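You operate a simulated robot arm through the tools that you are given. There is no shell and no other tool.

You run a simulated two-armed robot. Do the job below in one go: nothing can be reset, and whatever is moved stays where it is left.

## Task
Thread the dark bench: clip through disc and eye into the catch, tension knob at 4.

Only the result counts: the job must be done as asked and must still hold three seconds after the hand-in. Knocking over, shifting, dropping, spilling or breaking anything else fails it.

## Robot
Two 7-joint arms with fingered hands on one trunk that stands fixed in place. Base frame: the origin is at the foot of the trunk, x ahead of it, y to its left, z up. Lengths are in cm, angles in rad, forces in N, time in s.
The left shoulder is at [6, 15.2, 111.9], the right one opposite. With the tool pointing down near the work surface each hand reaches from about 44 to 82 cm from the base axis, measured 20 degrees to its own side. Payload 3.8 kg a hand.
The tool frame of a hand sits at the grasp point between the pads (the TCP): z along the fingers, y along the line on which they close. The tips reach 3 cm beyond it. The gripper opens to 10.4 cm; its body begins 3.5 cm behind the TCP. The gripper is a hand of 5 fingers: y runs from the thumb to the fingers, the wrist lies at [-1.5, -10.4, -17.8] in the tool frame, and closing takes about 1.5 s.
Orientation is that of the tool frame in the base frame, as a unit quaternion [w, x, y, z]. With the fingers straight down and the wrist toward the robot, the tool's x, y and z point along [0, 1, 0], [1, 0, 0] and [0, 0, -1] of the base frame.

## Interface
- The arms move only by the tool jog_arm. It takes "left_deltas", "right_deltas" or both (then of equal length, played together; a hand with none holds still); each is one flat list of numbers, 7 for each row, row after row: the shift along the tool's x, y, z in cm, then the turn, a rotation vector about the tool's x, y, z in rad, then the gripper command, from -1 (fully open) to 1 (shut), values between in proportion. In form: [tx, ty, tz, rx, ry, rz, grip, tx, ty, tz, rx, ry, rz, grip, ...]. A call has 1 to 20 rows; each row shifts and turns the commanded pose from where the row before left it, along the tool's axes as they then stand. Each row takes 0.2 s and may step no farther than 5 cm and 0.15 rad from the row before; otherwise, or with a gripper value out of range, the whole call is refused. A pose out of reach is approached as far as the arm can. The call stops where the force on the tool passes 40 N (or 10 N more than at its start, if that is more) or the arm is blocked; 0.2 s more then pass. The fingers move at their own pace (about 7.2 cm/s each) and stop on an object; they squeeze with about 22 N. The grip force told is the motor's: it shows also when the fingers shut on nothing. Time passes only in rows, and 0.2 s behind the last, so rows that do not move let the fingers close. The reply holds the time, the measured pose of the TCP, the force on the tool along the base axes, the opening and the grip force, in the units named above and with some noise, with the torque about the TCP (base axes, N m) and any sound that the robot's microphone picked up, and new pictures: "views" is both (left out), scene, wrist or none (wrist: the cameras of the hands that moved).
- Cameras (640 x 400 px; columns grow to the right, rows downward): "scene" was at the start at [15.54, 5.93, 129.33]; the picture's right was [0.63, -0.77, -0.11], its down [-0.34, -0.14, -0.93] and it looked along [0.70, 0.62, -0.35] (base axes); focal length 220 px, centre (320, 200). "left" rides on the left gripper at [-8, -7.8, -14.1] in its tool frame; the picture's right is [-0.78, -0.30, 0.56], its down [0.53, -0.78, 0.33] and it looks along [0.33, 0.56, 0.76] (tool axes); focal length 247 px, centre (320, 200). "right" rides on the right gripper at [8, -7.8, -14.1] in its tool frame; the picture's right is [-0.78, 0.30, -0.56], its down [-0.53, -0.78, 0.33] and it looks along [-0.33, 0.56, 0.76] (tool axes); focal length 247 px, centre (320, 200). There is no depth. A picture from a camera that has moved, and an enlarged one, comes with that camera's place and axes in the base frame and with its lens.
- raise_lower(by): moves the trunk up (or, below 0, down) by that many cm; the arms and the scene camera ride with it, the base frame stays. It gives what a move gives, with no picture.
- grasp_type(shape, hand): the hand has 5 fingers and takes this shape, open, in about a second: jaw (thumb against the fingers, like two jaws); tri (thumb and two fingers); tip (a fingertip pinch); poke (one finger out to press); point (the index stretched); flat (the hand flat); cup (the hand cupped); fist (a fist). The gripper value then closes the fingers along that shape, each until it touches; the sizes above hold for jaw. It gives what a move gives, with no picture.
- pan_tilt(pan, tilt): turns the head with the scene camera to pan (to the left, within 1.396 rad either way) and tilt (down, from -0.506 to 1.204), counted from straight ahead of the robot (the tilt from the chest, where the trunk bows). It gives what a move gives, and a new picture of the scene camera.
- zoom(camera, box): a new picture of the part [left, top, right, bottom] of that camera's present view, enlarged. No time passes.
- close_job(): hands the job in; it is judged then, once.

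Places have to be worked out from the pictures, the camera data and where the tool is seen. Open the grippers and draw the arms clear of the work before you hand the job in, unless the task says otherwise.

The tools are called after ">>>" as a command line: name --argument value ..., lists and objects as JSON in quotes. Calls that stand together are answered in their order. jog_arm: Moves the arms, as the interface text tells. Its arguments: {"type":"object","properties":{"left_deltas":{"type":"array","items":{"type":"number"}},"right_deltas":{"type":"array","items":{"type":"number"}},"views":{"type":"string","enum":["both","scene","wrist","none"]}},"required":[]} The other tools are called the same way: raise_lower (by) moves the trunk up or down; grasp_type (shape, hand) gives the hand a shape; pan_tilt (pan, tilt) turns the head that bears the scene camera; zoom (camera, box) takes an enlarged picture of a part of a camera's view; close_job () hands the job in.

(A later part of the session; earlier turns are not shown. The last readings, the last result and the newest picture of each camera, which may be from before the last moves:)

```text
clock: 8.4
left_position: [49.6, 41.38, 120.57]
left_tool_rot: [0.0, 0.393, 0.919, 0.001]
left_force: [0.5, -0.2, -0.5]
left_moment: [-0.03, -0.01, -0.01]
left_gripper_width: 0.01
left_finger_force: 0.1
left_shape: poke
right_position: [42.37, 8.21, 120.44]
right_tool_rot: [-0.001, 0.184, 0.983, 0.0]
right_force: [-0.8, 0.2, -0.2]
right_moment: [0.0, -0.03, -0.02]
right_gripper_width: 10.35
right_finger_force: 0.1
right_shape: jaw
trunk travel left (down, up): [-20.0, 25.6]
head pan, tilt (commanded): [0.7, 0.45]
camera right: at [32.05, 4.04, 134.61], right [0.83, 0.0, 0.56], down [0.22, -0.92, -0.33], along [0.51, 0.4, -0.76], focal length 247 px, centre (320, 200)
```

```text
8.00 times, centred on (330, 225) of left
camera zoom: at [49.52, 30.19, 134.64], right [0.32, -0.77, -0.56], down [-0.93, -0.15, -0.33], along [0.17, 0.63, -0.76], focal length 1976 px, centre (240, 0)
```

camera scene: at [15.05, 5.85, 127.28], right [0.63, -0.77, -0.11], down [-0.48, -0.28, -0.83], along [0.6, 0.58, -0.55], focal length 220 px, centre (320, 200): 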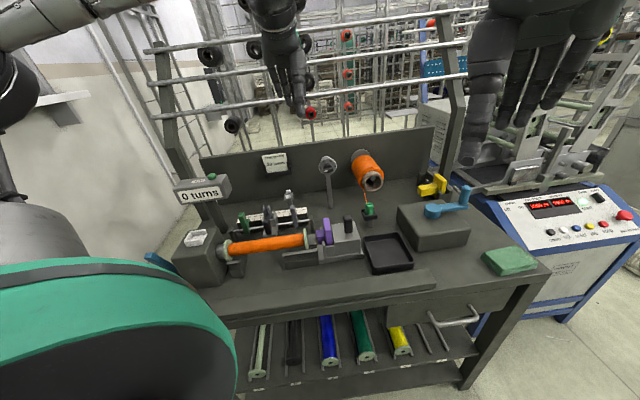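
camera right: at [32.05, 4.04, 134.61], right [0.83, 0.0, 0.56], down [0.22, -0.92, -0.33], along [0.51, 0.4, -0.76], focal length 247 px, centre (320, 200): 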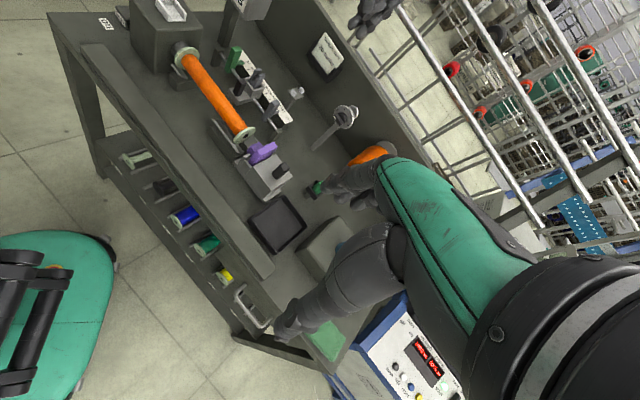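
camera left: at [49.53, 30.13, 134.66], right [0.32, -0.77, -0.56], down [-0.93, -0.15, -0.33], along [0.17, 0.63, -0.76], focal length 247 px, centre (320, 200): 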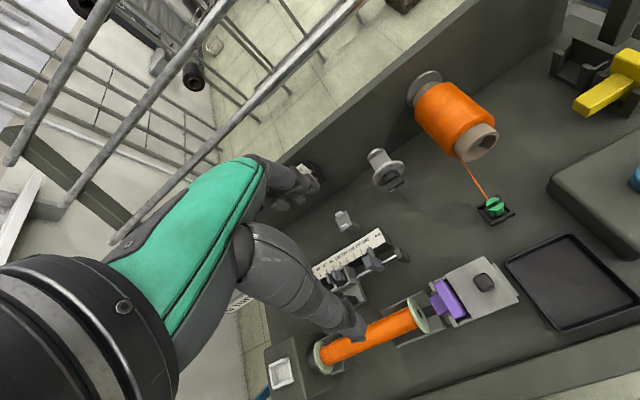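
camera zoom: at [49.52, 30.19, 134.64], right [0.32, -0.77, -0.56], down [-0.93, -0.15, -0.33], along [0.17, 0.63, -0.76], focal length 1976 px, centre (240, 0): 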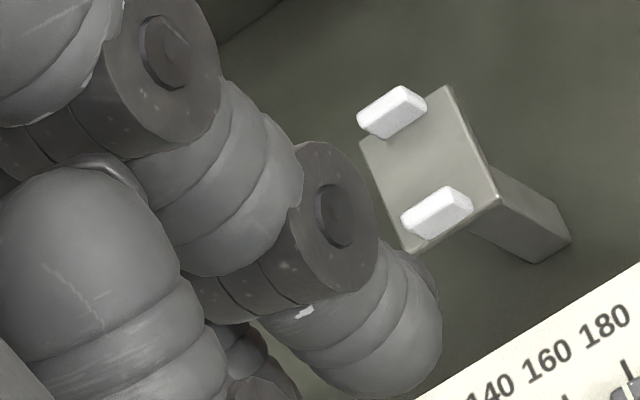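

In "poke" both thumb and index tips are down side by side. I try the "point" shape to see whether a single clean finger results.

>>> grasp_type --shape "point" --hand "left"

>>> zoom --camera "scene" --box '[250, 60, 346, 120]'

>>> zoom --camera "left" --box '[250, 150, 410, 250]'

>>> zoom --camera "right" --box '[330, 0, 426, 60]'

```text
clock: 9.3
left_position: [49.49, 41.33, 120.7]
left_tool_rot: [0.001, 0.395, 0.919, 0.001]
left_force: [0.5, 0.2, 0.1]
left_moment: [-0.01, 0.01, 0.0]
left_gripper_width: 0.03
left_finger_force: 0.0
left_shape: point
right_position: [42.31, 8.2, 120.5]
right_tool_rot: [0.001, 0.187, 0.982, -0.001]
right_force: [0.1, -0.2, -0.6]
right_moment: [-0.02, 0.02, -0.02]
right_gripper_width: 10.36
right_finger_force: 0.1
right_shape: jaw
trunk travel left (down, up): [-20.0, 25.6]
head pan, tilt (commanded): [0.7, 0.45]
```

```text
6.67 times, centred on (298, 90) of scene
camera zoom: at [15.02, 5.9, 127.28], right [0.63, -0.77, -0.11], down [-0.48, -0.28, -0.83], along [0.6, 0.58, -0.55], focal length 1465 px, centre (467, 933)
```

zoom: 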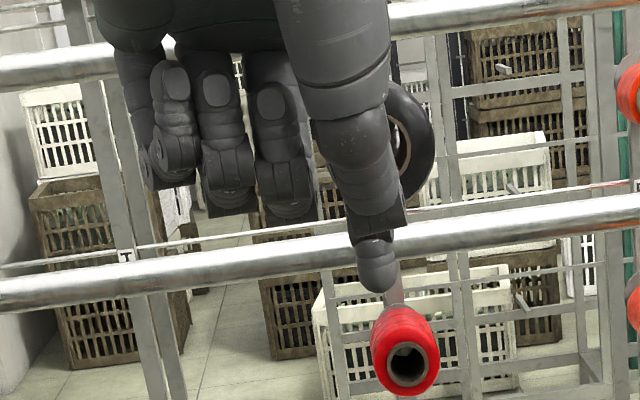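

```text
4.00 times, centred on (330, 200) of left
camera zoom: at [49.47, 30.17, 134.66], right [0.32, -0.77, -0.56], down [-0.93, -0.15, -0.33], along [0.17, 0.63, -0.76], focal length 988 px, centre (280, 200)
```

zoom: 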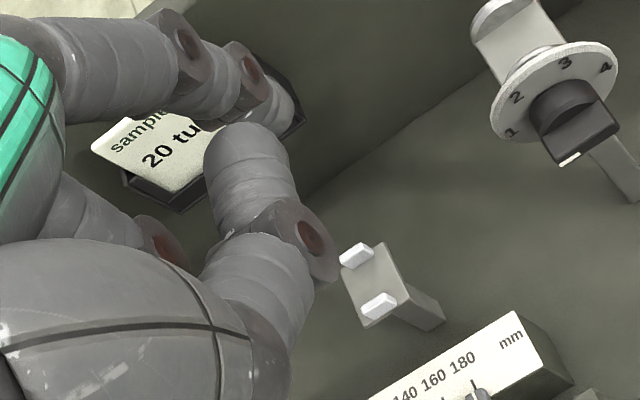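

```text
6.67 times, centred on (378, 30) of right
camera zoom: at [32.0, 4.07, 134.62], right [0.83, -0.01, 0.56], down [0.21, -0.92, -0.33], along [0.51, 0.4, -0.76], focal length 1646 px, centre (-67, 1333)
```

zoom: 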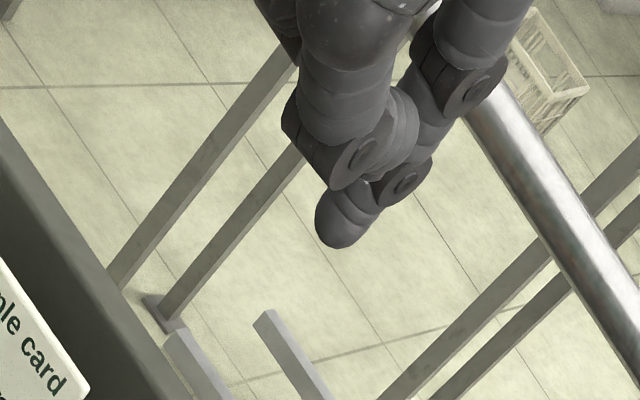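

Triangulating from two cameras, the pointing fingertip sits at about [-1.6, 6.2, 2.2] in the tool frame. I move it to a spot above and just right of the knob axis, still well clear, and check.

>>> jog_arm --left_deltas '[-1.04, 1.46, 3, 0, 0, -0.024, -1, -1.04, 1.46, 3, 0, 0, 0, -1, -1.04, 1.46, 3, 0, 0, 0, -1, -1.04, 1.46, 3, 0, 0, 0, -1, -1.04, 1.46, 3, 0, 0, 0, -1]' --views "both"

>>> zoom --camera "right" --box '[300, 60, 396, 120]'

>>> zoom --camera "scene" --box '[290, 110, 386, 170]'

```text
clock: 10.5
left_position: [58.54, 42.78, 105.63]
left_tool_rot: [0.001, 0.383, 0.924, 0.001]
left_force: [-0.3, -0.3, -0.2]
left_moment: [0.03, 0.05, -0.01]
left_gripper_width: 0.01
left_finger_force: 0.0
left_shape: point
right_position: [42.58, 8.29, 120.43]
right_tool_rot: [-0.001, 0.185, 0.983, 0.0]
right_force: [-0.9, -0.5, -0.1]
right_moment: [-0.01, 0.02, -0.02]
right_gripper_width: 10.37
right_finger_force: 0.1
right_shape: jaw
trunk travel left (down, up): [-20.0, 25.6]
head pan, tilt (commanded): [0.7, 0.45]
camera scene: at [15.14, 5.93, 127.26], right [0.63, -0.77, -0.11], down [-0.48, -0.28, -0.83], along [0.6, 0.58, -0.55], focal length 220 px, centre (320, 200)
camera left: at [58.77, 31.61, 119.66], right [0.34, -0.76, -0.56], down [-0.93, -0.17, -0.33], along [0.16, 0.63, -0.76], focal length 247 px, centre (320, 200)
```

scene: 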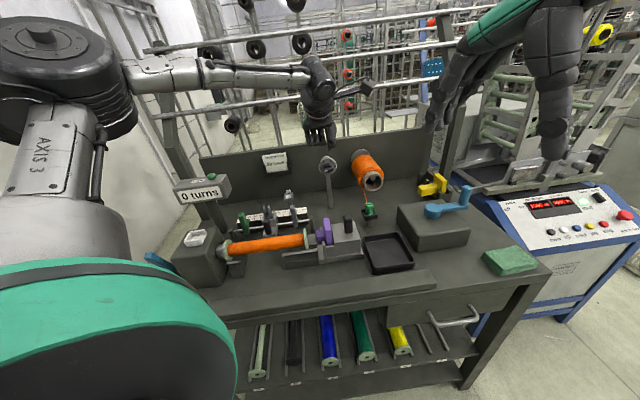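
left: 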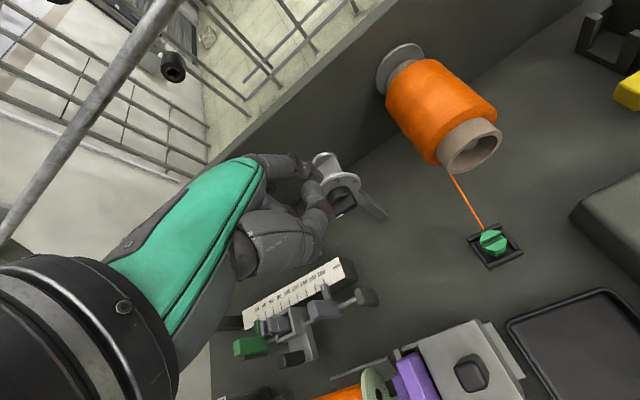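

```text
6.67 times, centred on (348, 90) of right
camera zoom: at [32.14, 4.09, 134.57], right [0.83, -0.01, 0.56], down [0.22, -0.92, -0.33], along [0.51, 0.4, -0.76], focal length 1646 px, centre (133, 933)
```

zoom: 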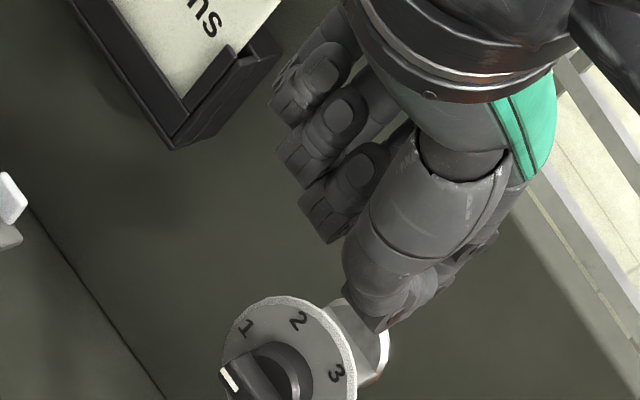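

```text
6.67 times, centred on (338, 140) of scene
camera zoom: at [15.14, 5.93, 127.26], right [0.63, -0.77, -0.11], down [-0.48, -0.28, -0.83], along [0.6, 0.58, -0.55], focal length 1465 px, centre (200, 600)
```

zoom: 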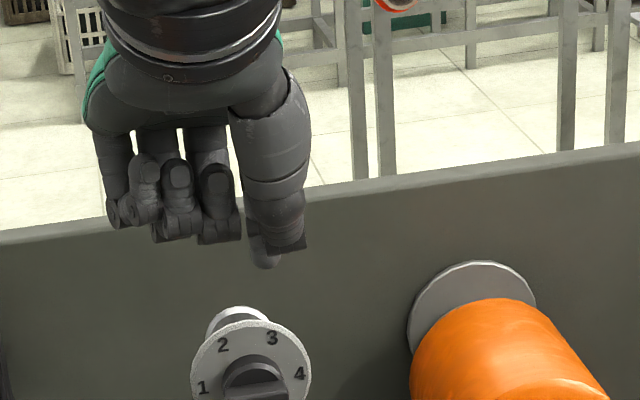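

The fingertip is where predicted, about 6 cm above the right half of the knob bar. I check from the left camera as well before lowering.

>>> zoom --camera "left" --box '[280, 140, 400, 215]'

>>> zoom --camera "scene" --box '[300, 130, 364, 170]'

```text
5.33 times, centred on (340, 178) of left
camera zoom: at [58.77, 31.61, 119.66], right [0.34, -0.76, -0.56], down [-0.93, -0.17, -0.33], along [0.16, 0.63, -0.76], focal length 1317 px, centre (213, 320)
```

zoom: 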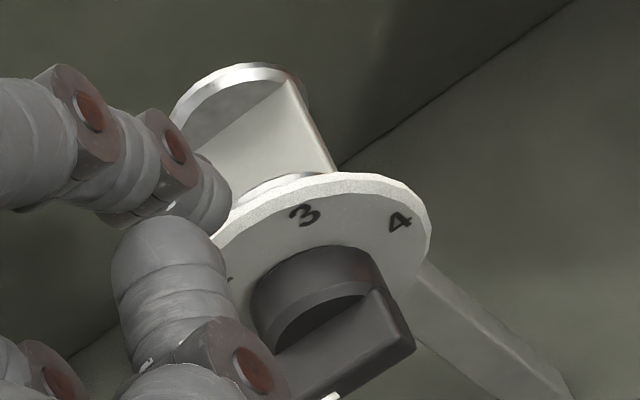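

```text
10.00 times, centred on (332, 150) of scene
camera zoom: at [15.14, 5.93, 127.26], right [0.63, -0.77, -0.11], down [-0.48, -0.28, -0.83], along [0.6, 0.58, -0.55], focal length 2198 px, centre (200, 700)
```

zoom: 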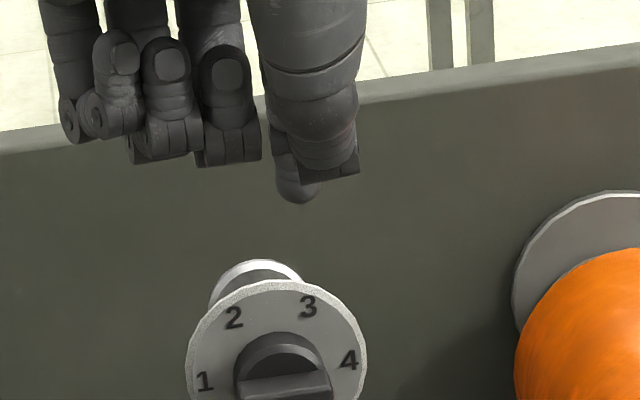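

I lower the fingertip about 5.5 cm so it hovers just above the right half of the knob bar, then look again.

>>> jog_arm --left_deltas '[0, 0, 1.5, 0, 0, 0, -1, 0, 0, 1.5, 0, 0, 0, -1, 0, 0, 1.5, 0, 0, 0, -1, 0, 0, 1.0, 0, 0, 0, -1]' --views "none"

>>> zoom --camera "scene" --box '[300, 140, 364, 180]'

>>> zoom --camera "right" --box '[310, 85, 374, 125]'

>>> zoom --camera "left" --box '[270, 140, 390, 215]'

```text
clock: 11.5
left_position: [58.4, 42.66, 100.18]
left_tool_rot: [0.0, 0.383, 0.924, 0.0]
left_force: [-0.8, 0.0, -0.1]
left_moment: [-0.01, -0.01, 0.0]
left_gripper_width: 0.0
left_finger_force: 0.0
left_shape: point
right_position: [42.4, 8.32, 120.53]
right_tool_rot: [0.0, 0.185, 0.983, 0.0]
right_force: [0.7, -0.6, -0.1]
right_moment: [0.05, -0.01, 0.02]
right_gripper_width: 10.32
right_finger_force: 0.0
right_shape: jaw
trunk travel left (down, up): [-20.0, 25.6]
head pan, tilt (commanded): [0.7, 0.45]
```

```text
10.00 times, centred on (332, 160) of scene
camera zoom: at [15.06, 5.91, 127.27], right [0.63, -0.77, -0.11], down [-0.48, -0.28, -0.83], along [0.6, 0.58, -0.55], focal length 2198 px, centre (200, 600)
```

zoom: 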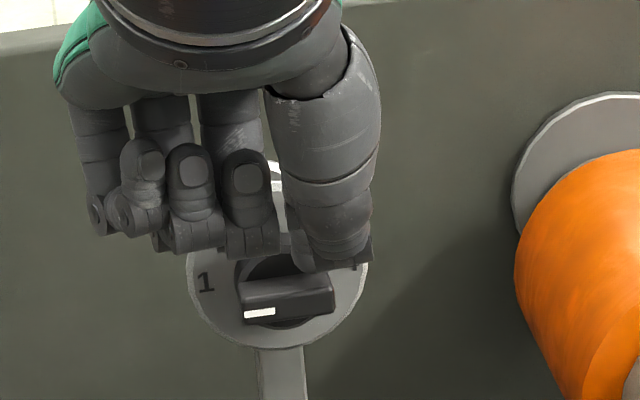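

```text
10.00 times, centred on (342, 105) of right
camera zoom: at [32.04, 4.08, 134.6], right [0.83, -0.01, 0.56], down [0.22, -0.92, -0.33], along [0.51, 0.4, -0.76], focal length 2470 px, centre (100, 1150)
```

zoom: 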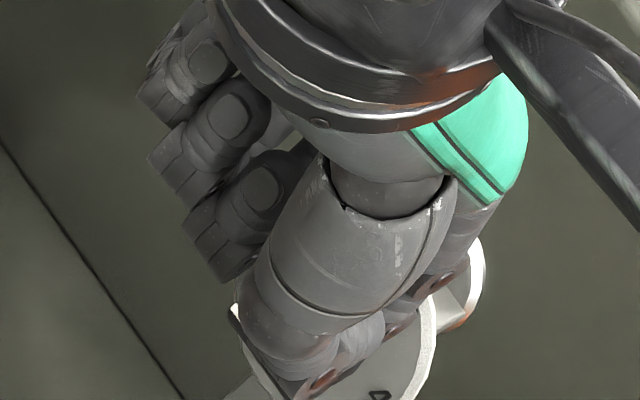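

```text
5.33 times, centred on (330, 178) of left
camera zoom: at [58.64, 31.57, 114.16], right [0.34, -0.76, -0.56], down [-0.93, -0.17, -0.33], along [0.16, 0.63, -0.76], focal length 1317 px, centre (267, 320)
```

zoom: 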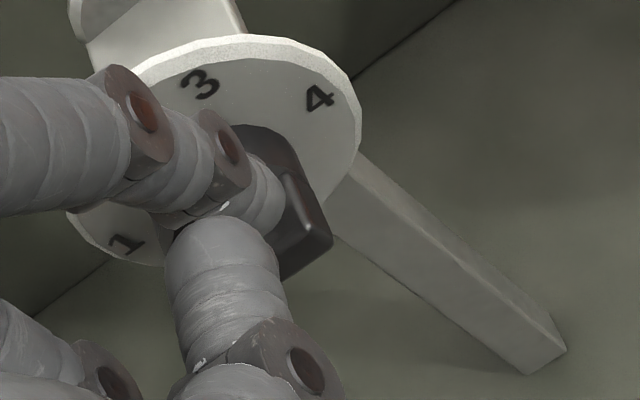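

No contact yet; the tip is about 0.7 cm above the bar. I press down and follow an arc to the right so the bar's right half is pushed clockwise by roughly 60°.

>>> jog_arm --left_deltas '[0, 0, 0.4, 0, 0, 0, -1, 0, 0, 0.35, 0, 0, 0, -1, -0.25, 0, 0.35, 0, 0, 0, -1, -0.3, 0, 0.35, 0, 0, 0, -1, -0.12, 0, 0.45, 0, 0, 0, -1, -0.05, 0, 0.45, 0, 0, 0, -1]' --views "none"

>>> zoom --camera "scene" --box '[300, 140, 364, 180]'

>>> zoom --camera "left" --box '[270, 140, 390, 215]'

```text
clock: 12.9
left_position: [58.93, 42.17, 97.69]
left_tool_rot: [0.001, 0.383, 0.924, 0.0]
left_force: [0.2, 0.1, 0.5]
left_moment: [0.02, -0.04, 0.0]
left_gripper_width: 0.01
left_finger_force: 0.0
left_shape: point
right_position: [42.33, 8.32, 120.55]
right_tool_rot: [0.0, 0.185, 0.983, 0.0]
right_force: [0.3, -0.2, -0.2]
right_moment: [0.02, -0.01, 0.01]
right_gripper_width: 10.35
right_finger_force: 0.0
right_shape: jaw
trunk travel left (down, up): [-20.0, 25.6]
head pan, tilt (commanded): [0.7, 0.45]
```

```text
10.00 times, centred on (332, 160) of scene
camera zoom: at [15.04, 5.88, 127.28], right [0.63, -0.77, -0.11], down [-0.48, -0.28, -0.83], along [0.6, 0.58, -0.55], focal length 2198 px, centre (200, 600)
```

zoom: 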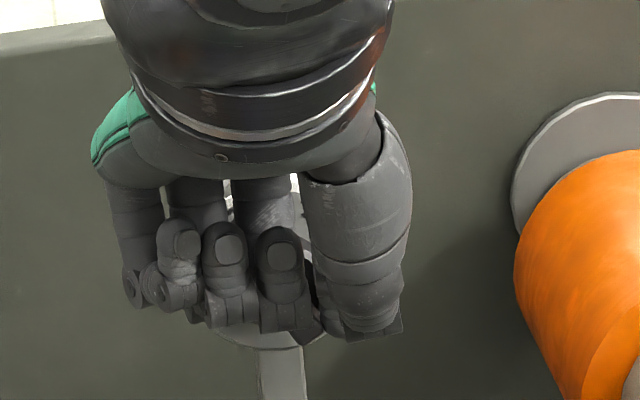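

```text
5.33 times, centred on (330, 178) of left
camera zoom: at [59.15, 31.08, 111.76], right [0.34, -0.76, -0.56], down [-0.93, -0.17, -0.33], along [0.16, 0.63, -0.76], focal length 1317 px, centre (267, 320)
```

zoom: 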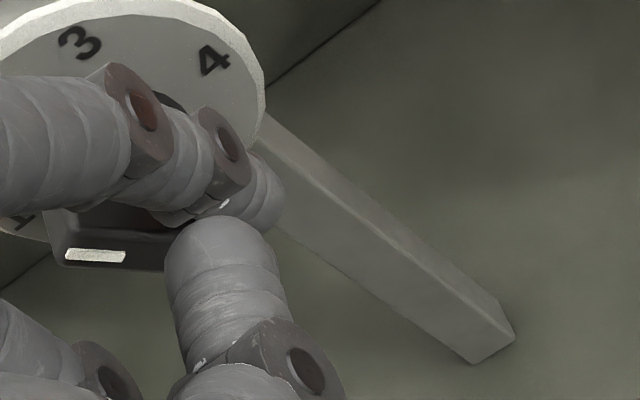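

The white pointer has turned clockwise by roughly 60°. I lift the finger, move left past the bar's upper end, and look at the knob.

>>> jog_arm --left_deltas '[-0.1, 0, -1.5, 0, 0, 0, -1, 0, 0, -2.0, 0, 0, 0, -1, 0, 0, -1.0, 0, 0, 0, -1, 2.1, 0, 0, 0, 0, 0, -1, 2.2, 0, 0, 0, 0, 0, -1]' --views "none"

>>> zoom --camera "scene" --box '[300, 140, 364, 180]'

>>> zoom --camera "left" --box '[270, 140, 390, 215]'

>>> zoom --camera "right" --box '[310, 85, 374, 125]'

```text
clock: 14.1
left_position: [56.03, 45.42, 102.25]
left_tool_rot: [0.001, 0.382, 0.924, 0.0]
left_force: [0.0, 0.6, -0.9]
left_moment: [-0.01, 0.01, 0.03]
left_gripper_width: 0.01
left_finger_force: 0.1
left_shape: point
right_position: [42.34, 8.28, 120.61]
right_tool_rot: [0.001, 0.185, 0.983, 0.0]
right_force: [-0.3, 0.2, 0.3]
right_moment: [-0.01, 0.0, -0.01]
right_gripper_width: 10.37
right_finger_force: 0.1
right_shape: jaw
trunk travel left (down, up): [-20.0, 25.6]
head pan, tilt (commanded): [0.7, 0.45]
```

```text
10.00 times, centred on (332, 160) of scene
camera zoom: at [14.95, 5.97, 127.29], right [0.63, -0.77, -0.11], down [-0.48, -0.28, -0.83], along [0.6, 0.58, -0.55], focal length 2198 px, centre (200, 600)
```

zoom: 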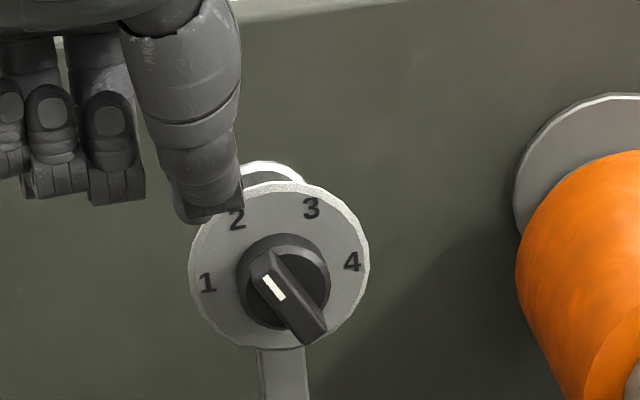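

```text
5.33 times, centred on (330, 178) of left
camera zoom: at [56.17, 34.17, 116.3], right [0.34, -0.76, -0.56], down [-0.93, -0.17, -0.33], along [0.16, 0.63, -0.76], focal length 1317 px, centre (267, 320)
```

zoom: 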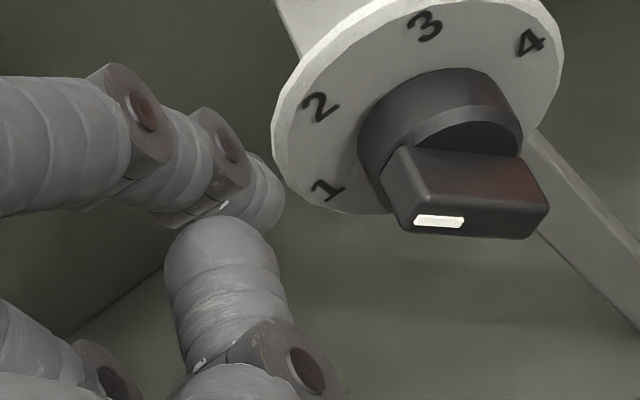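

```text
10.00 times, centred on (342, 105) of right
camera zoom: at [31.92, 4.14, 134.64], right [0.83, -0.01, 0.56], down [0.22, -0.92, -0.33], along [0.51, 0.4, -0.76], focal length 2470 px, centre (100, 1150)
```

zoom: 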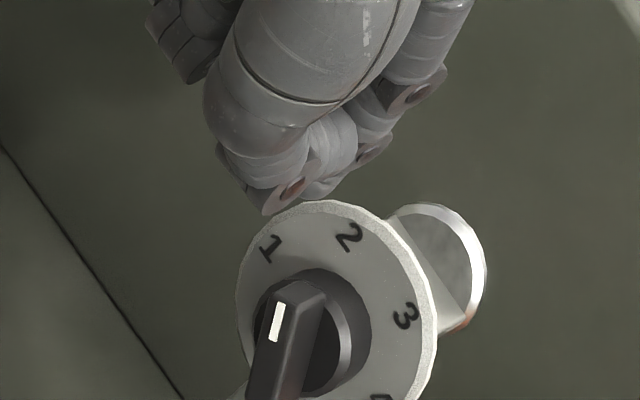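

The knob's white pointer now sits at 2, so pushing works cleanly. I lower the finger at the left of the bar's upper end and sweep it right over the top to carry the pointer past 3.

>>> jog_arm --left_deltas '[0, 0, 1.35, 0, 0, 0, -1, 0, 0, 1.35, 0, 0, 0, -1, 0, 0, 1.3, 0, 0, 0, -1, -0.5, 0, 0, 0, 0, 0, -1, -0.4, 0, 0, 0, 0, 0, -1, -0.15, 0, -0.43, 0, 0, 0, -1, -0.15, 0, -0.43, 0, 0, 0, -1, -0.35, 0, -0.3, 0, 0, 0, -1, -0.35, 0, -0.3, 0, 0, 0, -1]' --views "none"

>>> zoom --camera "scene" --box '[300, 140, 364, 180]'

>>> zoom --camera "left" --box '[270, 140, 390, 215]'

>>> zoom --camera "right" --box '[310, 85, 374, 125]'

```text
clock: 16.1
left_position: [57.31, 43.75, 99.72]
left_tool_rot: [-0.001, 0.382, 0.924, 0.0]
left_force: [-0.5, 0.5, -0.2]
left_moment: [0.0, -0.02, 0.0]
left_gripper_width: 9.63
left_finger_force: 0.2
left_shape: point
right_position: [42.31, 8.25, 120.42]
right_tool_rot: [0.0, 0.185, 0.983, 0.0]
right_force: [-1.3, -0.4, -0.8]
right_moment: [0.01, 0.0, 0.0]
right_gripper_width: 10.38
right_finger_force: 0.0
right_shape: jaw
trunk travel left (down, up): [-20.0, 25.6]
head pan, tilt (commanded): [0.7, 0.45]
```

```text
10.00 times, centred on (332, 160) of scene
camera zoom: at [15.03, 5.89, 127.28], right [0.63, -0.77, -0.11], down [-0.48, -0.28, -0.83], along [0.6, 0.58, -0.55], focal length 2198 px, centre (200, 600)
```

zoom: 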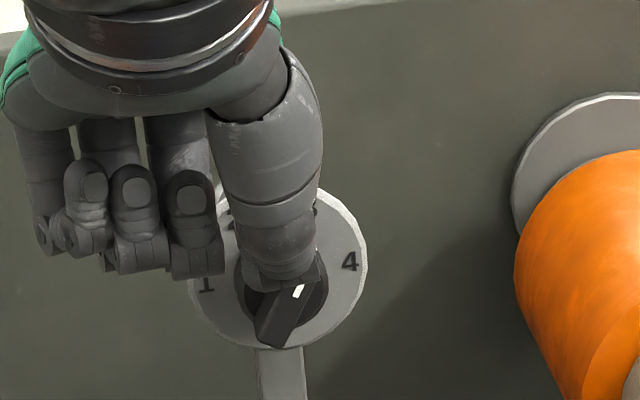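

```text
5.33 times, centred on (330, 178) of left
camera zoom: at [57.46, 32.63, 113.83], right [0.34, -0.76, -0.56], down [-0.93, -0.17, -0.33], along [0.16, 0.63, -0.76], focal length 1317 px, centre (267, 320)
```

zoom: 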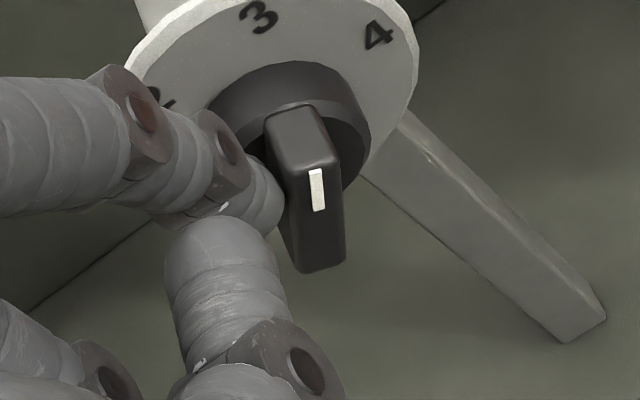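

```text
10.00 times, centred on (342, 105) of right
camera zoom: at [32.02, 4.05, 134.61], right [0.83, -0.01, 0.56], down [0.22, -0.92, -0.33], along [0.51, 0.4, -0.76], focal length 2470 px, centre (100, 1150)
```

zoom: 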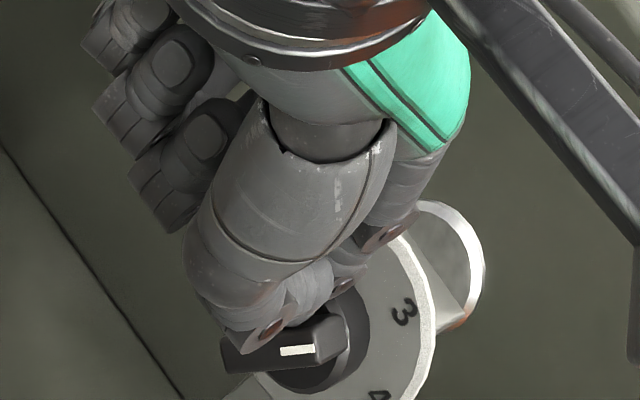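

The pointer now aims at about 3. I continue the arc toward 4, stopping a little short to check the angle.

>>> jog_arm --left_deltas '[-0.45, 0, -0.08, 0, 0, 0, -1, -0.45, 0, -0.08, 0, 0, 0, -1, -0.45, 0, 0.1, 0, 0, 0, -1, -0.2, 0, 0.1, 0, 0, 0, -1]' --views "none"

>>> zoom --camera "scene" --box '[300, 140, 364, 180]'

>>> zoom --camera "left" --box '[270, 140, 390, 215]'

```text
clock: 17.1
left_position: [58.38, 42.83, 99.74]
left_tool_rot: [0.001, 0.382, 0.924, 0.0]
left_force: [0.5, 0.0, 0.7]
left_moment: [-0.01, 0.01, -0.02]
left_gripper_width: 0.0
left_finger_force: 0.0
left_shape: point
right_position: [42.3, 8.19, 120.52]
right_tool_rot: [0.0, 0.184, 0.983, 0.0]
right_force: [-0.5, 1.3, 0.1]
right_moment: [0.0, -0.01, -0.02]
right_gripper_width: 10.36
right_finger_force: 0.1
right_shape: jaw
trunk travel left (down, up): [-20.0, 25.6]
head pan, tilt (commanded): [0.7, 0.45]
```

```text
10.00 times, centred on (332, 160) of scene
camera zoom: at [15.01, 5.91, 127.28], right [0.63, -0.77, -0.11], down [-0.48, -0.28, -0.83], along [0.6, 0.58, -0.55], focal length 2198 px, centre (200, 600)
```

zoom: 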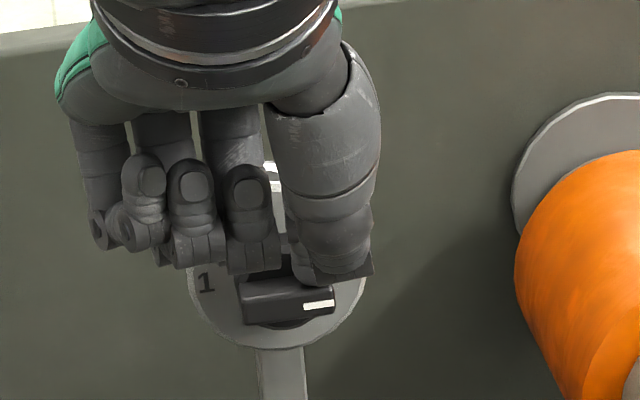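

```text
5.33 times, centred on (330, 178) of left
camera zoom: at [58.57, 31.58, 113.76], right [0.34, -0.76, -0.56], down [-0.93, -0.17, -0.33], along [0.16, 0.63, -0.76], focal length 1317 px, centre (267, 320)
```

zoom: 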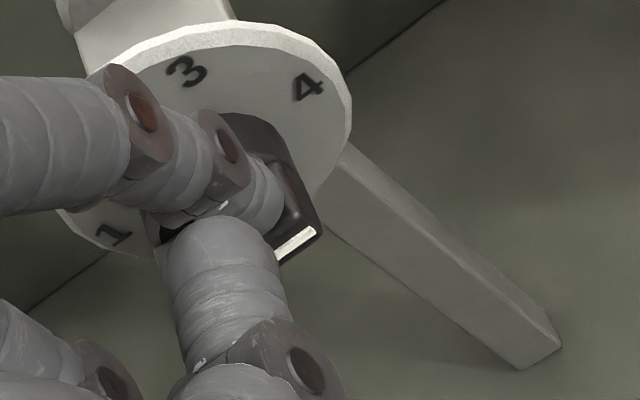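

The bar looks nearly horizontal with the white mark on the right. I lift the finger straight up and view the dial unobstructed.

>>> jog_arm --left_deltas '[0, 0, -1.5, 0, 0, 0, -1, 0, 0, -3.0, 0, 0, 0, -1, 0, 0, -3.5, 0, 0, 0, -1, 0, -2, -4, 0, 0, 0, -1]' --views "none"

>>> zoom --camera "scene" --box '[308, 150, 348, 175]'

>>> zoom --camera "right" --box '[310, 90, 374, 130]'

```text
clock: 18.1
left_position: [56.78, 41.38, 111.78]
left_tool_rot: [0.0, 0.383, 0.924, 0.001]
left_force: [0.2, 0.2, 0.0]
left_moment: [0.04, 0.01, 0.02]
left_gripper_width: 0.0
left_finger_force: 0.0
left_shape: point
right_position: [42.22, 8.21, 120.57]
right_tool_rot: [0.001, 0.186, 0.983, 0.001]
right_force: [0.0, -1.0, 0.8]
right_moment: [0.01, -0.01, -0.01]
right_gripper_width: 10.36
right_finger_force: 0.1
right_shape: jaw
trunk travel left (down, up): [-20.0, 25.6]
head pan, tilt (commanded): [0.7, 0.45]
```

```text
16.00 times, centred on (328, 162) of scene
camera zoom: at [14.89, 5.82, 127.31], right [0.63, -0.77, -0.11], down [-0.48, -0.28, -0.83], along [0.6, 0.58, -0.55], focal length 3517 px, centre (192, 800)
```

zoom: 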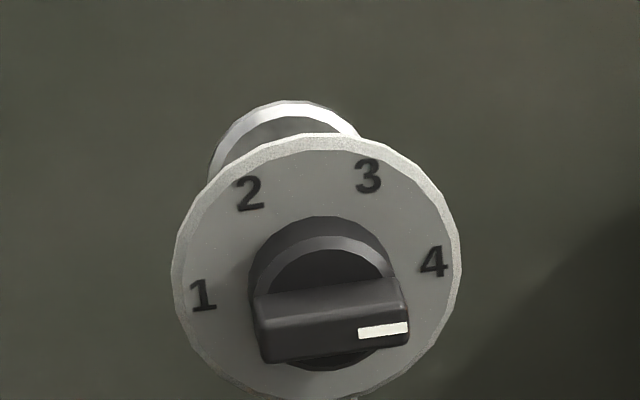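

```text
10.00 times, centred on (342, 110) of right
camera zoom: at [31.86, 3.98, 134.67], right [0.83, -0.01, 0.56], down [0.22, -0.92, -0.33], along [0.51, 0.4, -0.76], focal length 2470 px, centre (100, 1100)
```

zoom: 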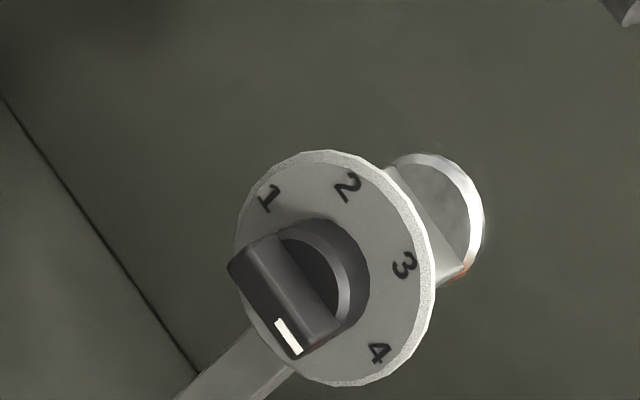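

The bar is exactly reversed from its start, so the white mark now stands at 4. Next I prepare to take the clip: I shape the left hand as "tri" (thumb and two fingers) and inspect its tips.

>>> grasp_type --shape "tri" --hand "left"

>>> zoom --camera "scene" --box '[270, 90, 366, 150]'

>>> zoom --camera "left" --box '[220, 130, 420, 255]'

>>> zoom --camera "right" --box '[310, 30, 406, 90]'

```text
clock: 19.0
left_position: [57.01, 41.37, 111.58]
left_tool_rot: [0.0, 0.382, 0.924, 0.0]
left_force: [-0.2, 0.3, -0.4]
left_moment: [-0.01, -0.01, -0.05]
left_gripper_width: 10.38
left_finger_force: 0.0
left_shape: tri
right_position: [42.4, 8.08, 120.42]
right_tool_rot: [0.001, 0.185, 0.983, 0.001]
right_force: [-0.1, 0.2, 0.2]
right_moment: [-0.01, 0.01, -0.02]
right_gripper_width: 10.36
right_finger_force: 0.1
right_shape: jaw
trunk travel left (down, up): [-20.0, 25.6]
head pan, tilt (commanded): [0.7, 0.45]
```

```text
6.67 times, centred on (318, 120) of scene
camera zoom: at [15.05, 5.91, 127.27], right [0.63, -0.77, -0.11], down [-0.48, -0.28, -0.83], along [0.6, 0.58, -0.55], focal length 1465 px, centre (333, 733)
```

zoom: 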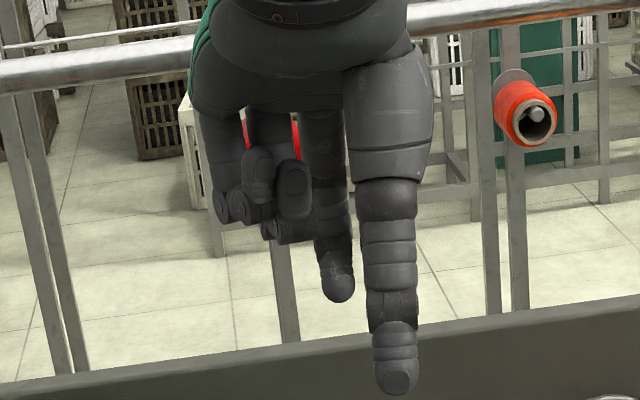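

```text
3.20 times, centred on (320, 192) of left
camera zoom: at [57.17, 30.22, 125.71], right [0.34, -0.76, -0.56], down [-0.93, -0.17, -0.33], along [0.16, 0.63, -0.76], focal length 790 px, centre (320, 224)
```

zoom: 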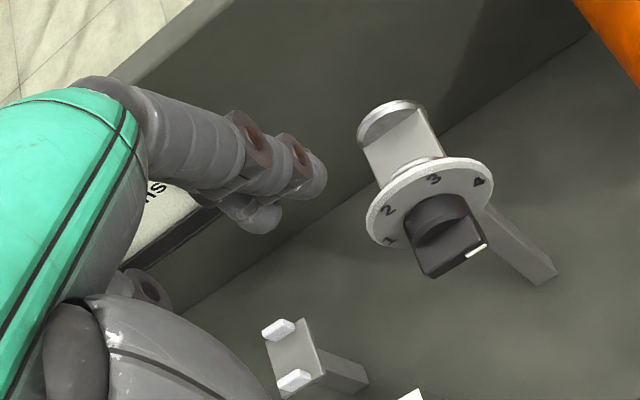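

```text
6.67 times, centred on (358, 60) of right
camera zoom: at [32.03, 4.07, 134.61], right [0.83, -0.01, 0.56], down [0.22, -0.92, -0.33], along [0.51, 0.4, -0.76], focal length 1646 px, centre (67, 1133)
```

zoom: 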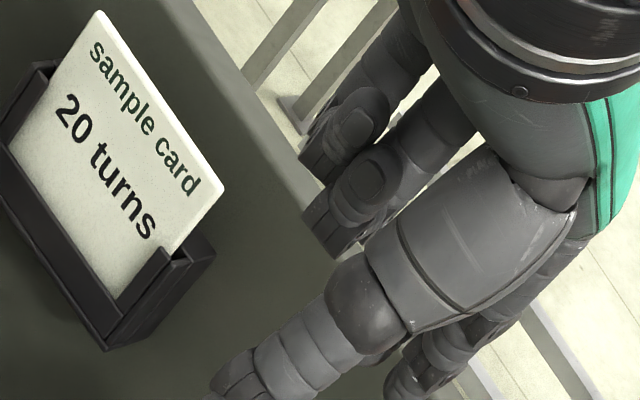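

The three-digit shape is clean: a straight thumb with two fingers opposing. I draw the right hand back a little for room and bring the left hand above the clip, turning it so the fingers stay clear of the thread that runs back to the spool.

>>> jog_arm --left_deltas '[-2.3, 0.05, 1.0, 0, 0, 0, -1, -2.3, 0.05, 2.0, 0, 0, 0, -1, -2.3, 0.05, 2.5, 0, 0, 0, -1, -2.3, 0.05, 2.5, 0, 0, 0, -1, -2.25, 0.05, 2.5, 0, 0, 0, -1, 0, 0, 0, 0, 0, -0.13, -1, 0, 0, 0, 0, 0, -0.13, -1, 0, 0, 0, 0, 0, -0.13, -1, 0, 0, 0, 0, 0, -0.13, -1]' --right_deltas '[0, -3.6, -2, 0, 0, 0, -1, 0, -3.6, -2, 0, 0, 0, -1, 0, -3.6, -2, 0, 0, 0, -1, 0, 0, 0, 0, 0, 0, -1, 0, 0, 0, 0, 0, 0, -1, 0, 0, 0, 0, 0, 0, -1, 0, 0, 0, 0, 0, 0, -1, 0, 0, 0, 0, 0, 0, -1, 0, 0, 0, 0, 0, 0, -1]' --views "both"

```text
clock: 21.0
left_position: [65.24, 33.4, 101.16]
left_tool_rot: [-0.002, 0.131, 0.991, 0.0]
left_force: [-0.2, 0.4, -0.4]
left_moment: [-0.03, -0.04, 0.02]
left_gripper_width: 10.4
left_finger_force: 0.1
left_shape: tri
right_position: [38.39, -1.89, 126.35]
right_tool_rot: [0.0, 0.185, 0.983, 0.0]
right_force: [0.4, 0.5, 0.3]
right_moment: [-0.01, 0.01, 0.01]
right_gripper_width: 10.37
right_finger_force: 0.1
right_shape: jaw
trunk travel left (down, up): [-20.0, 25.6]
head pan, tilt (commanded): [0.7, 0.45]
camera scene: at [15.09, 5.89, 127.26], right [0.63, -0.77, -0.11], down [-0.48, -0.28, -0.83], along [0.6, 0.58, -0.55], focal length 220 px, centre (320, 200)
camera right: at [28.09, -6.03, 140.55], right [0.83, -0.01, 0.56], down [0.22, -0.92, -0.33], along [0.51, 0.4, -0.76], focal length 247 px, centre (320, 200)
camera left: at [70.97, 23.88, 115.11], right [0.67, -0.49, -0.56], down [-0.72, -0.61, -0.33], along [-0.18, 0.62, -0.76], focal length 247 px, centre (320, 200)
```

scene: 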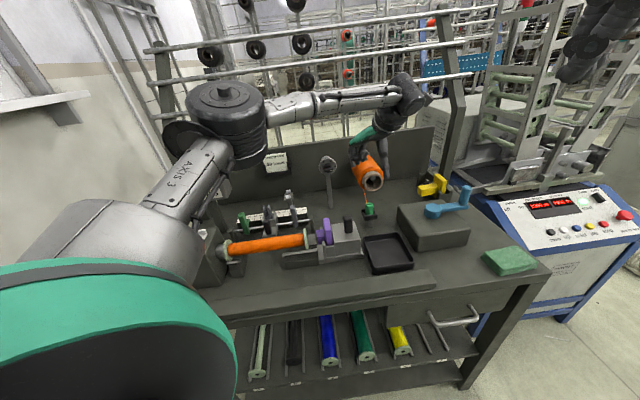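
right: 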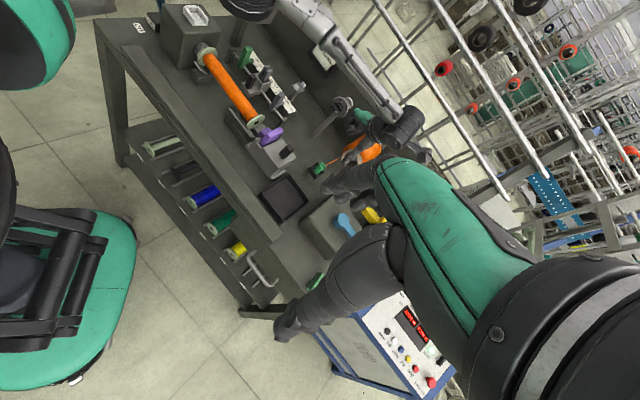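
left: 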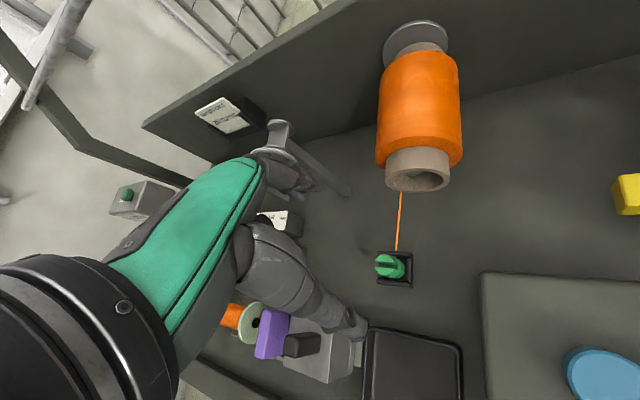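

The hand is above the clip. I zoom in from the left camera and the scene camera to check the lateral alignment and the clip's shape before lowering.

>>> zoom --camera "left" --box '[340, 220, 436, 280]'

>>> zoom --camera "scene" --box '[330, 140, 426, 225]'

>>> zoom --camera "left" --box '[220, 140, 420, 300]'

```text
6.67 times, centred on (388, 250) of left
camera zoom: at [70.97, 23.88, 115.11], right [0.67, -0.49, -0.56], down [-0.72, -0.61, -0.33], along [-0.18, 0.62, -0.76], focal length 1646 px, centre (-133, -133)
```

zoom: 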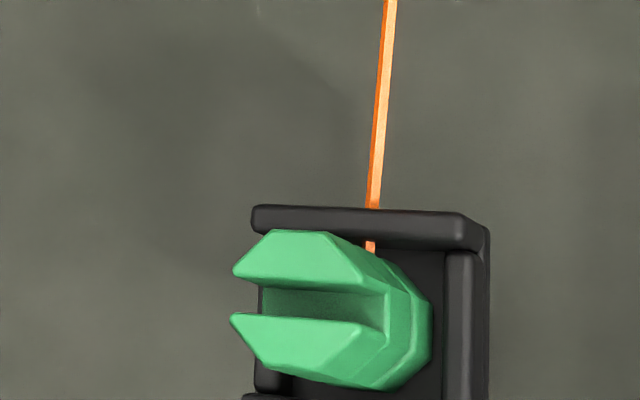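

```text
4.71 times, centred on (378, 182) of scene
camera zoom: at [15.09, 5.89, 127.26], right [0.63, -0.77, -0.11], down [-0.48, -0.28, -0.83], along [0.6, 0.58, -0.55], focal length 1034 px, centre (47, 282)
```

zoom: 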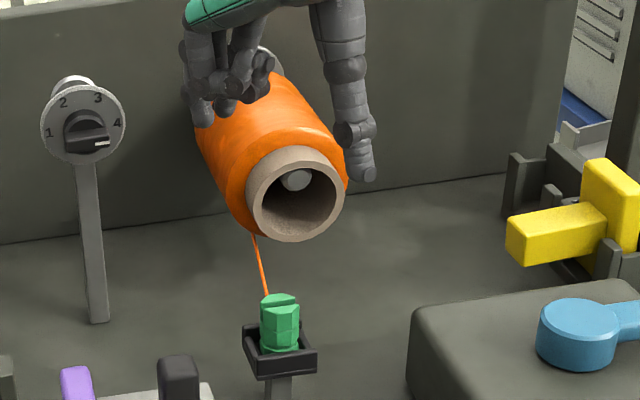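

```text
2.50 times, centred on (320, 220) of left
camera zoom: at [70.97, 23.88, 115.11], right [0.67, -0.49, -0.56], down [-0.72, -0.61, -0.33], along [-0.18, 0.62, -0.76], focal length 617 px, centre (320, 150)
```

zoom: 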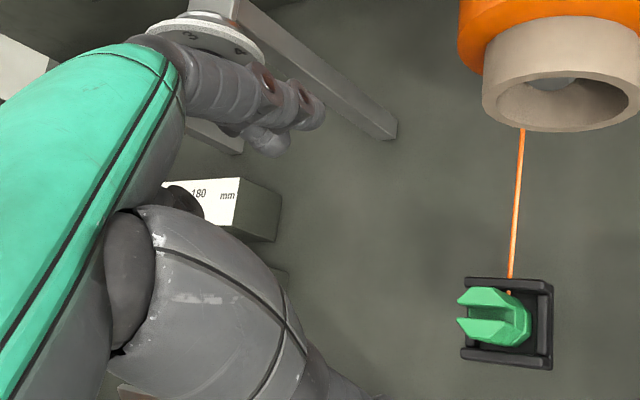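

The clip top centre refines to about [65.7, 33.5, 86.7]. I correct sideways by half a centimetre and lower most of the way, then check.

>>> jog_arm --left_deltas '[-0.41, 0.21, 2.5, 0, 0, 0, -1, 0, 0, 2.5, 0, 0, 0, -1, 0, 0, 2.5, 0, 0, 0, -1, 0, 0, 2.0, 0, 0, 0, -1]' --views "none"

>>> zoom --camera "scene" --box '[330, 155, 426, 225]'

>>> zoom --camera "left" --box '[240, 160, 400, 280]'

>>> zoom --camera "right" --box '[280, 120, 400, 195]'

```text
clock: 22.0
left_position: [65.41, 33.63, 91.62]
left_tool_rot: [0.0, 0.133, 0.991, 0.0]
left_force: [0.0, -0.5, -0.2]
left_moment: [-0.03, 0.0, 0.02]
left_gripper_width: 10.37
left_finger_force: 0.2
left_shape: tri
right_position: [38.38, -1.81, 126.47]
right_tool_rot: [-0.001, 0.184, 0.983, 0.001]
right_force: [0.0, 0.4, 0.3]
right_moment: [-0.01, -0.03, -0.03]
right_gripper_width: 10.37
right_finger_force: 0.0
right_shape: jaw
trunk travel left (down, up): [-20.0, 25.6]
head pan, tilt (commanded): [0.7, 0.45]
```

```text
5.71 times, centred on (378, 190) of scene
camera zoom: at [15.06, 5.91, 127.27], right [0.63, -0.77, -0.11], down [-0.48, -0.28, -0.83], along [0.6, 0.58, -0.55], focal length 1256 px, centre (-11, 257)
```

zoom: 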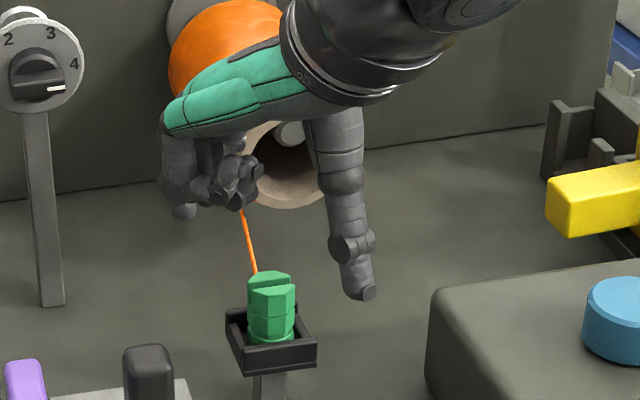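

```text
3.33 times, centred on (320, 220) of left
camera zoom: at [71.12, 24.0, 105.67], right [0.67, -0.49, -0.56], down [-0.72, -0.61, -0.33], along [-0.18, 0.62, -0.76], focal length 823 px, centre (320, 133)
```

zoom: 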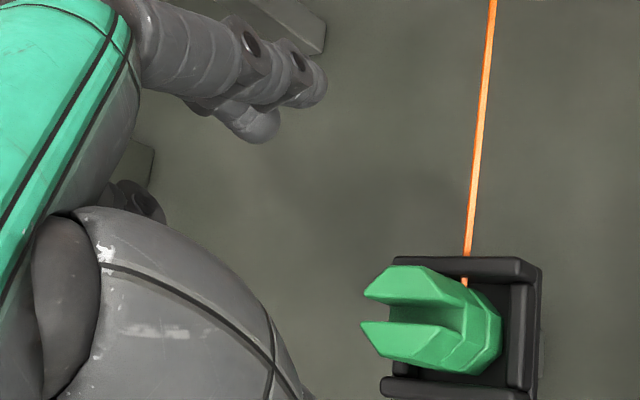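

```text
5.33 times, centred on (340, 158) of right
camera zoom: at [28.04, -6.02, 140.56], right [0.83, -0.01, 0.56], down [0.22, -0.92, -0.33], along [0.51, 0.4, -0.76], focal length 1317 px, centre (213, 427)
```

zoom: 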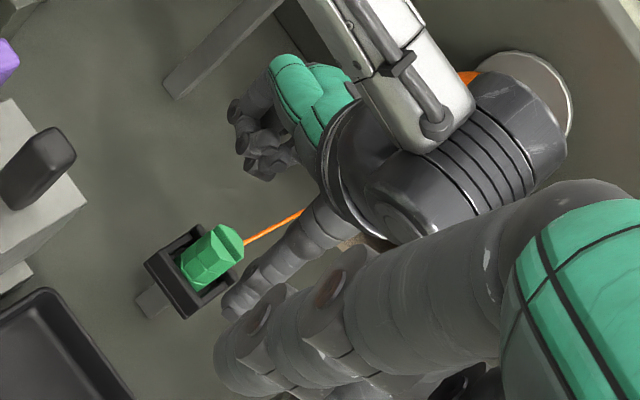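

Alignment is good: the clip lies midway between thumb and fingers. I lower the last 3.4 cm and close the fingers on the clip's top.

>>> jog_arm --left_deltas '[-0.3, 0, 1.7, 0, 0, 0, -1, 0, 0, 1.7, 0, 0, 0, -1, 0, 0, 0, 0, 0, 0, -1]' --views "none"

>>> zoom --camera "scene" --box '[340, 165, 420, 215]'

>>> zoom --camera "right" --box '[280, 130, 376, 190]'

>>> zoom --camera "left" --box '[240, 160, 400, 280]'

```text
clock: 22.8
left_position: [64.73, 33.94, 88.59]
left_tool_rot: [0.002, 0.133, 0.991, 0.0]
left_force: [-0.6, -0.7, -0.5]
left_moment: [0.0, 0.01, 0.04]
left_gripper_width: 10.41
left_finger_force: 0.1
left_shape: tri
left hand out of reach, approached as far as the arm can: row 1, 2
right_position: [38.26, -1.85, 126.47]
right_tool_rot: [0.0, 0.185, 0.983, -0.001]
right_force: [-0.1, -0.5, -1.0]
right_moment: [0.01, 0.01, 0.0]
right_gripper_width: 10.37
right_finger_force: 0.1
right_shape: jaw
trunk travel left (down, up): [-20.0, 25.6]
head pan, tilt (commanded): [0.7, 0.45]
```

```text
8.00 times, centred on (380, 190) of scene
camera zoom: at [15.02, 5.88, 127.28], right [0.63, -0.77, -0.11], down [-0.48, -0.28, -0.83], along [0.6, 0.58, -0.55], focal length 1758 px, centre (-160, 280)
```

zoom: 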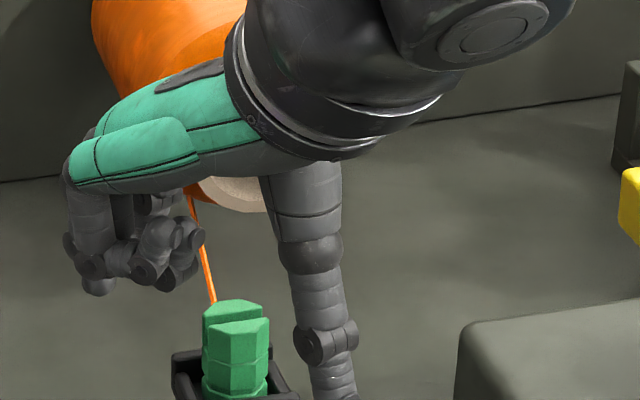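

```text
6.67 times, centred on (328, 160) of right
camera zoom: at [28.0, -6.05, 140.57], right [0.83, -0.01, 0.56], down [0.22, -0.92, -0.33], along [0.51, 0.4, -0.76], focal length 1646 px, centre (267, 467)
```

zoom: 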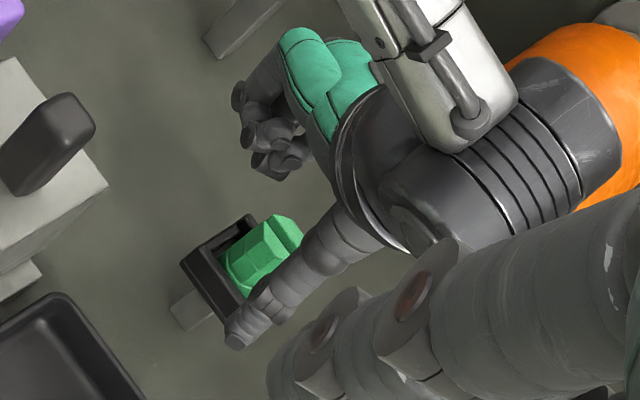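

```text
3.33 times, centred on (320, 220) of left
camera zoom: at [70.37, 24.35, 102.68], right [0.67, -0.49, -0.56], down [-0.72, -0.61, -0.33], along [-0.17, 0.62, -0.76], focal length 823 px, centre (320, 133)
```

zoom: 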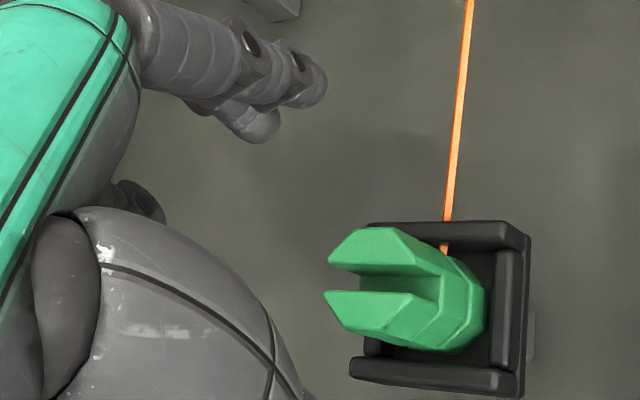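

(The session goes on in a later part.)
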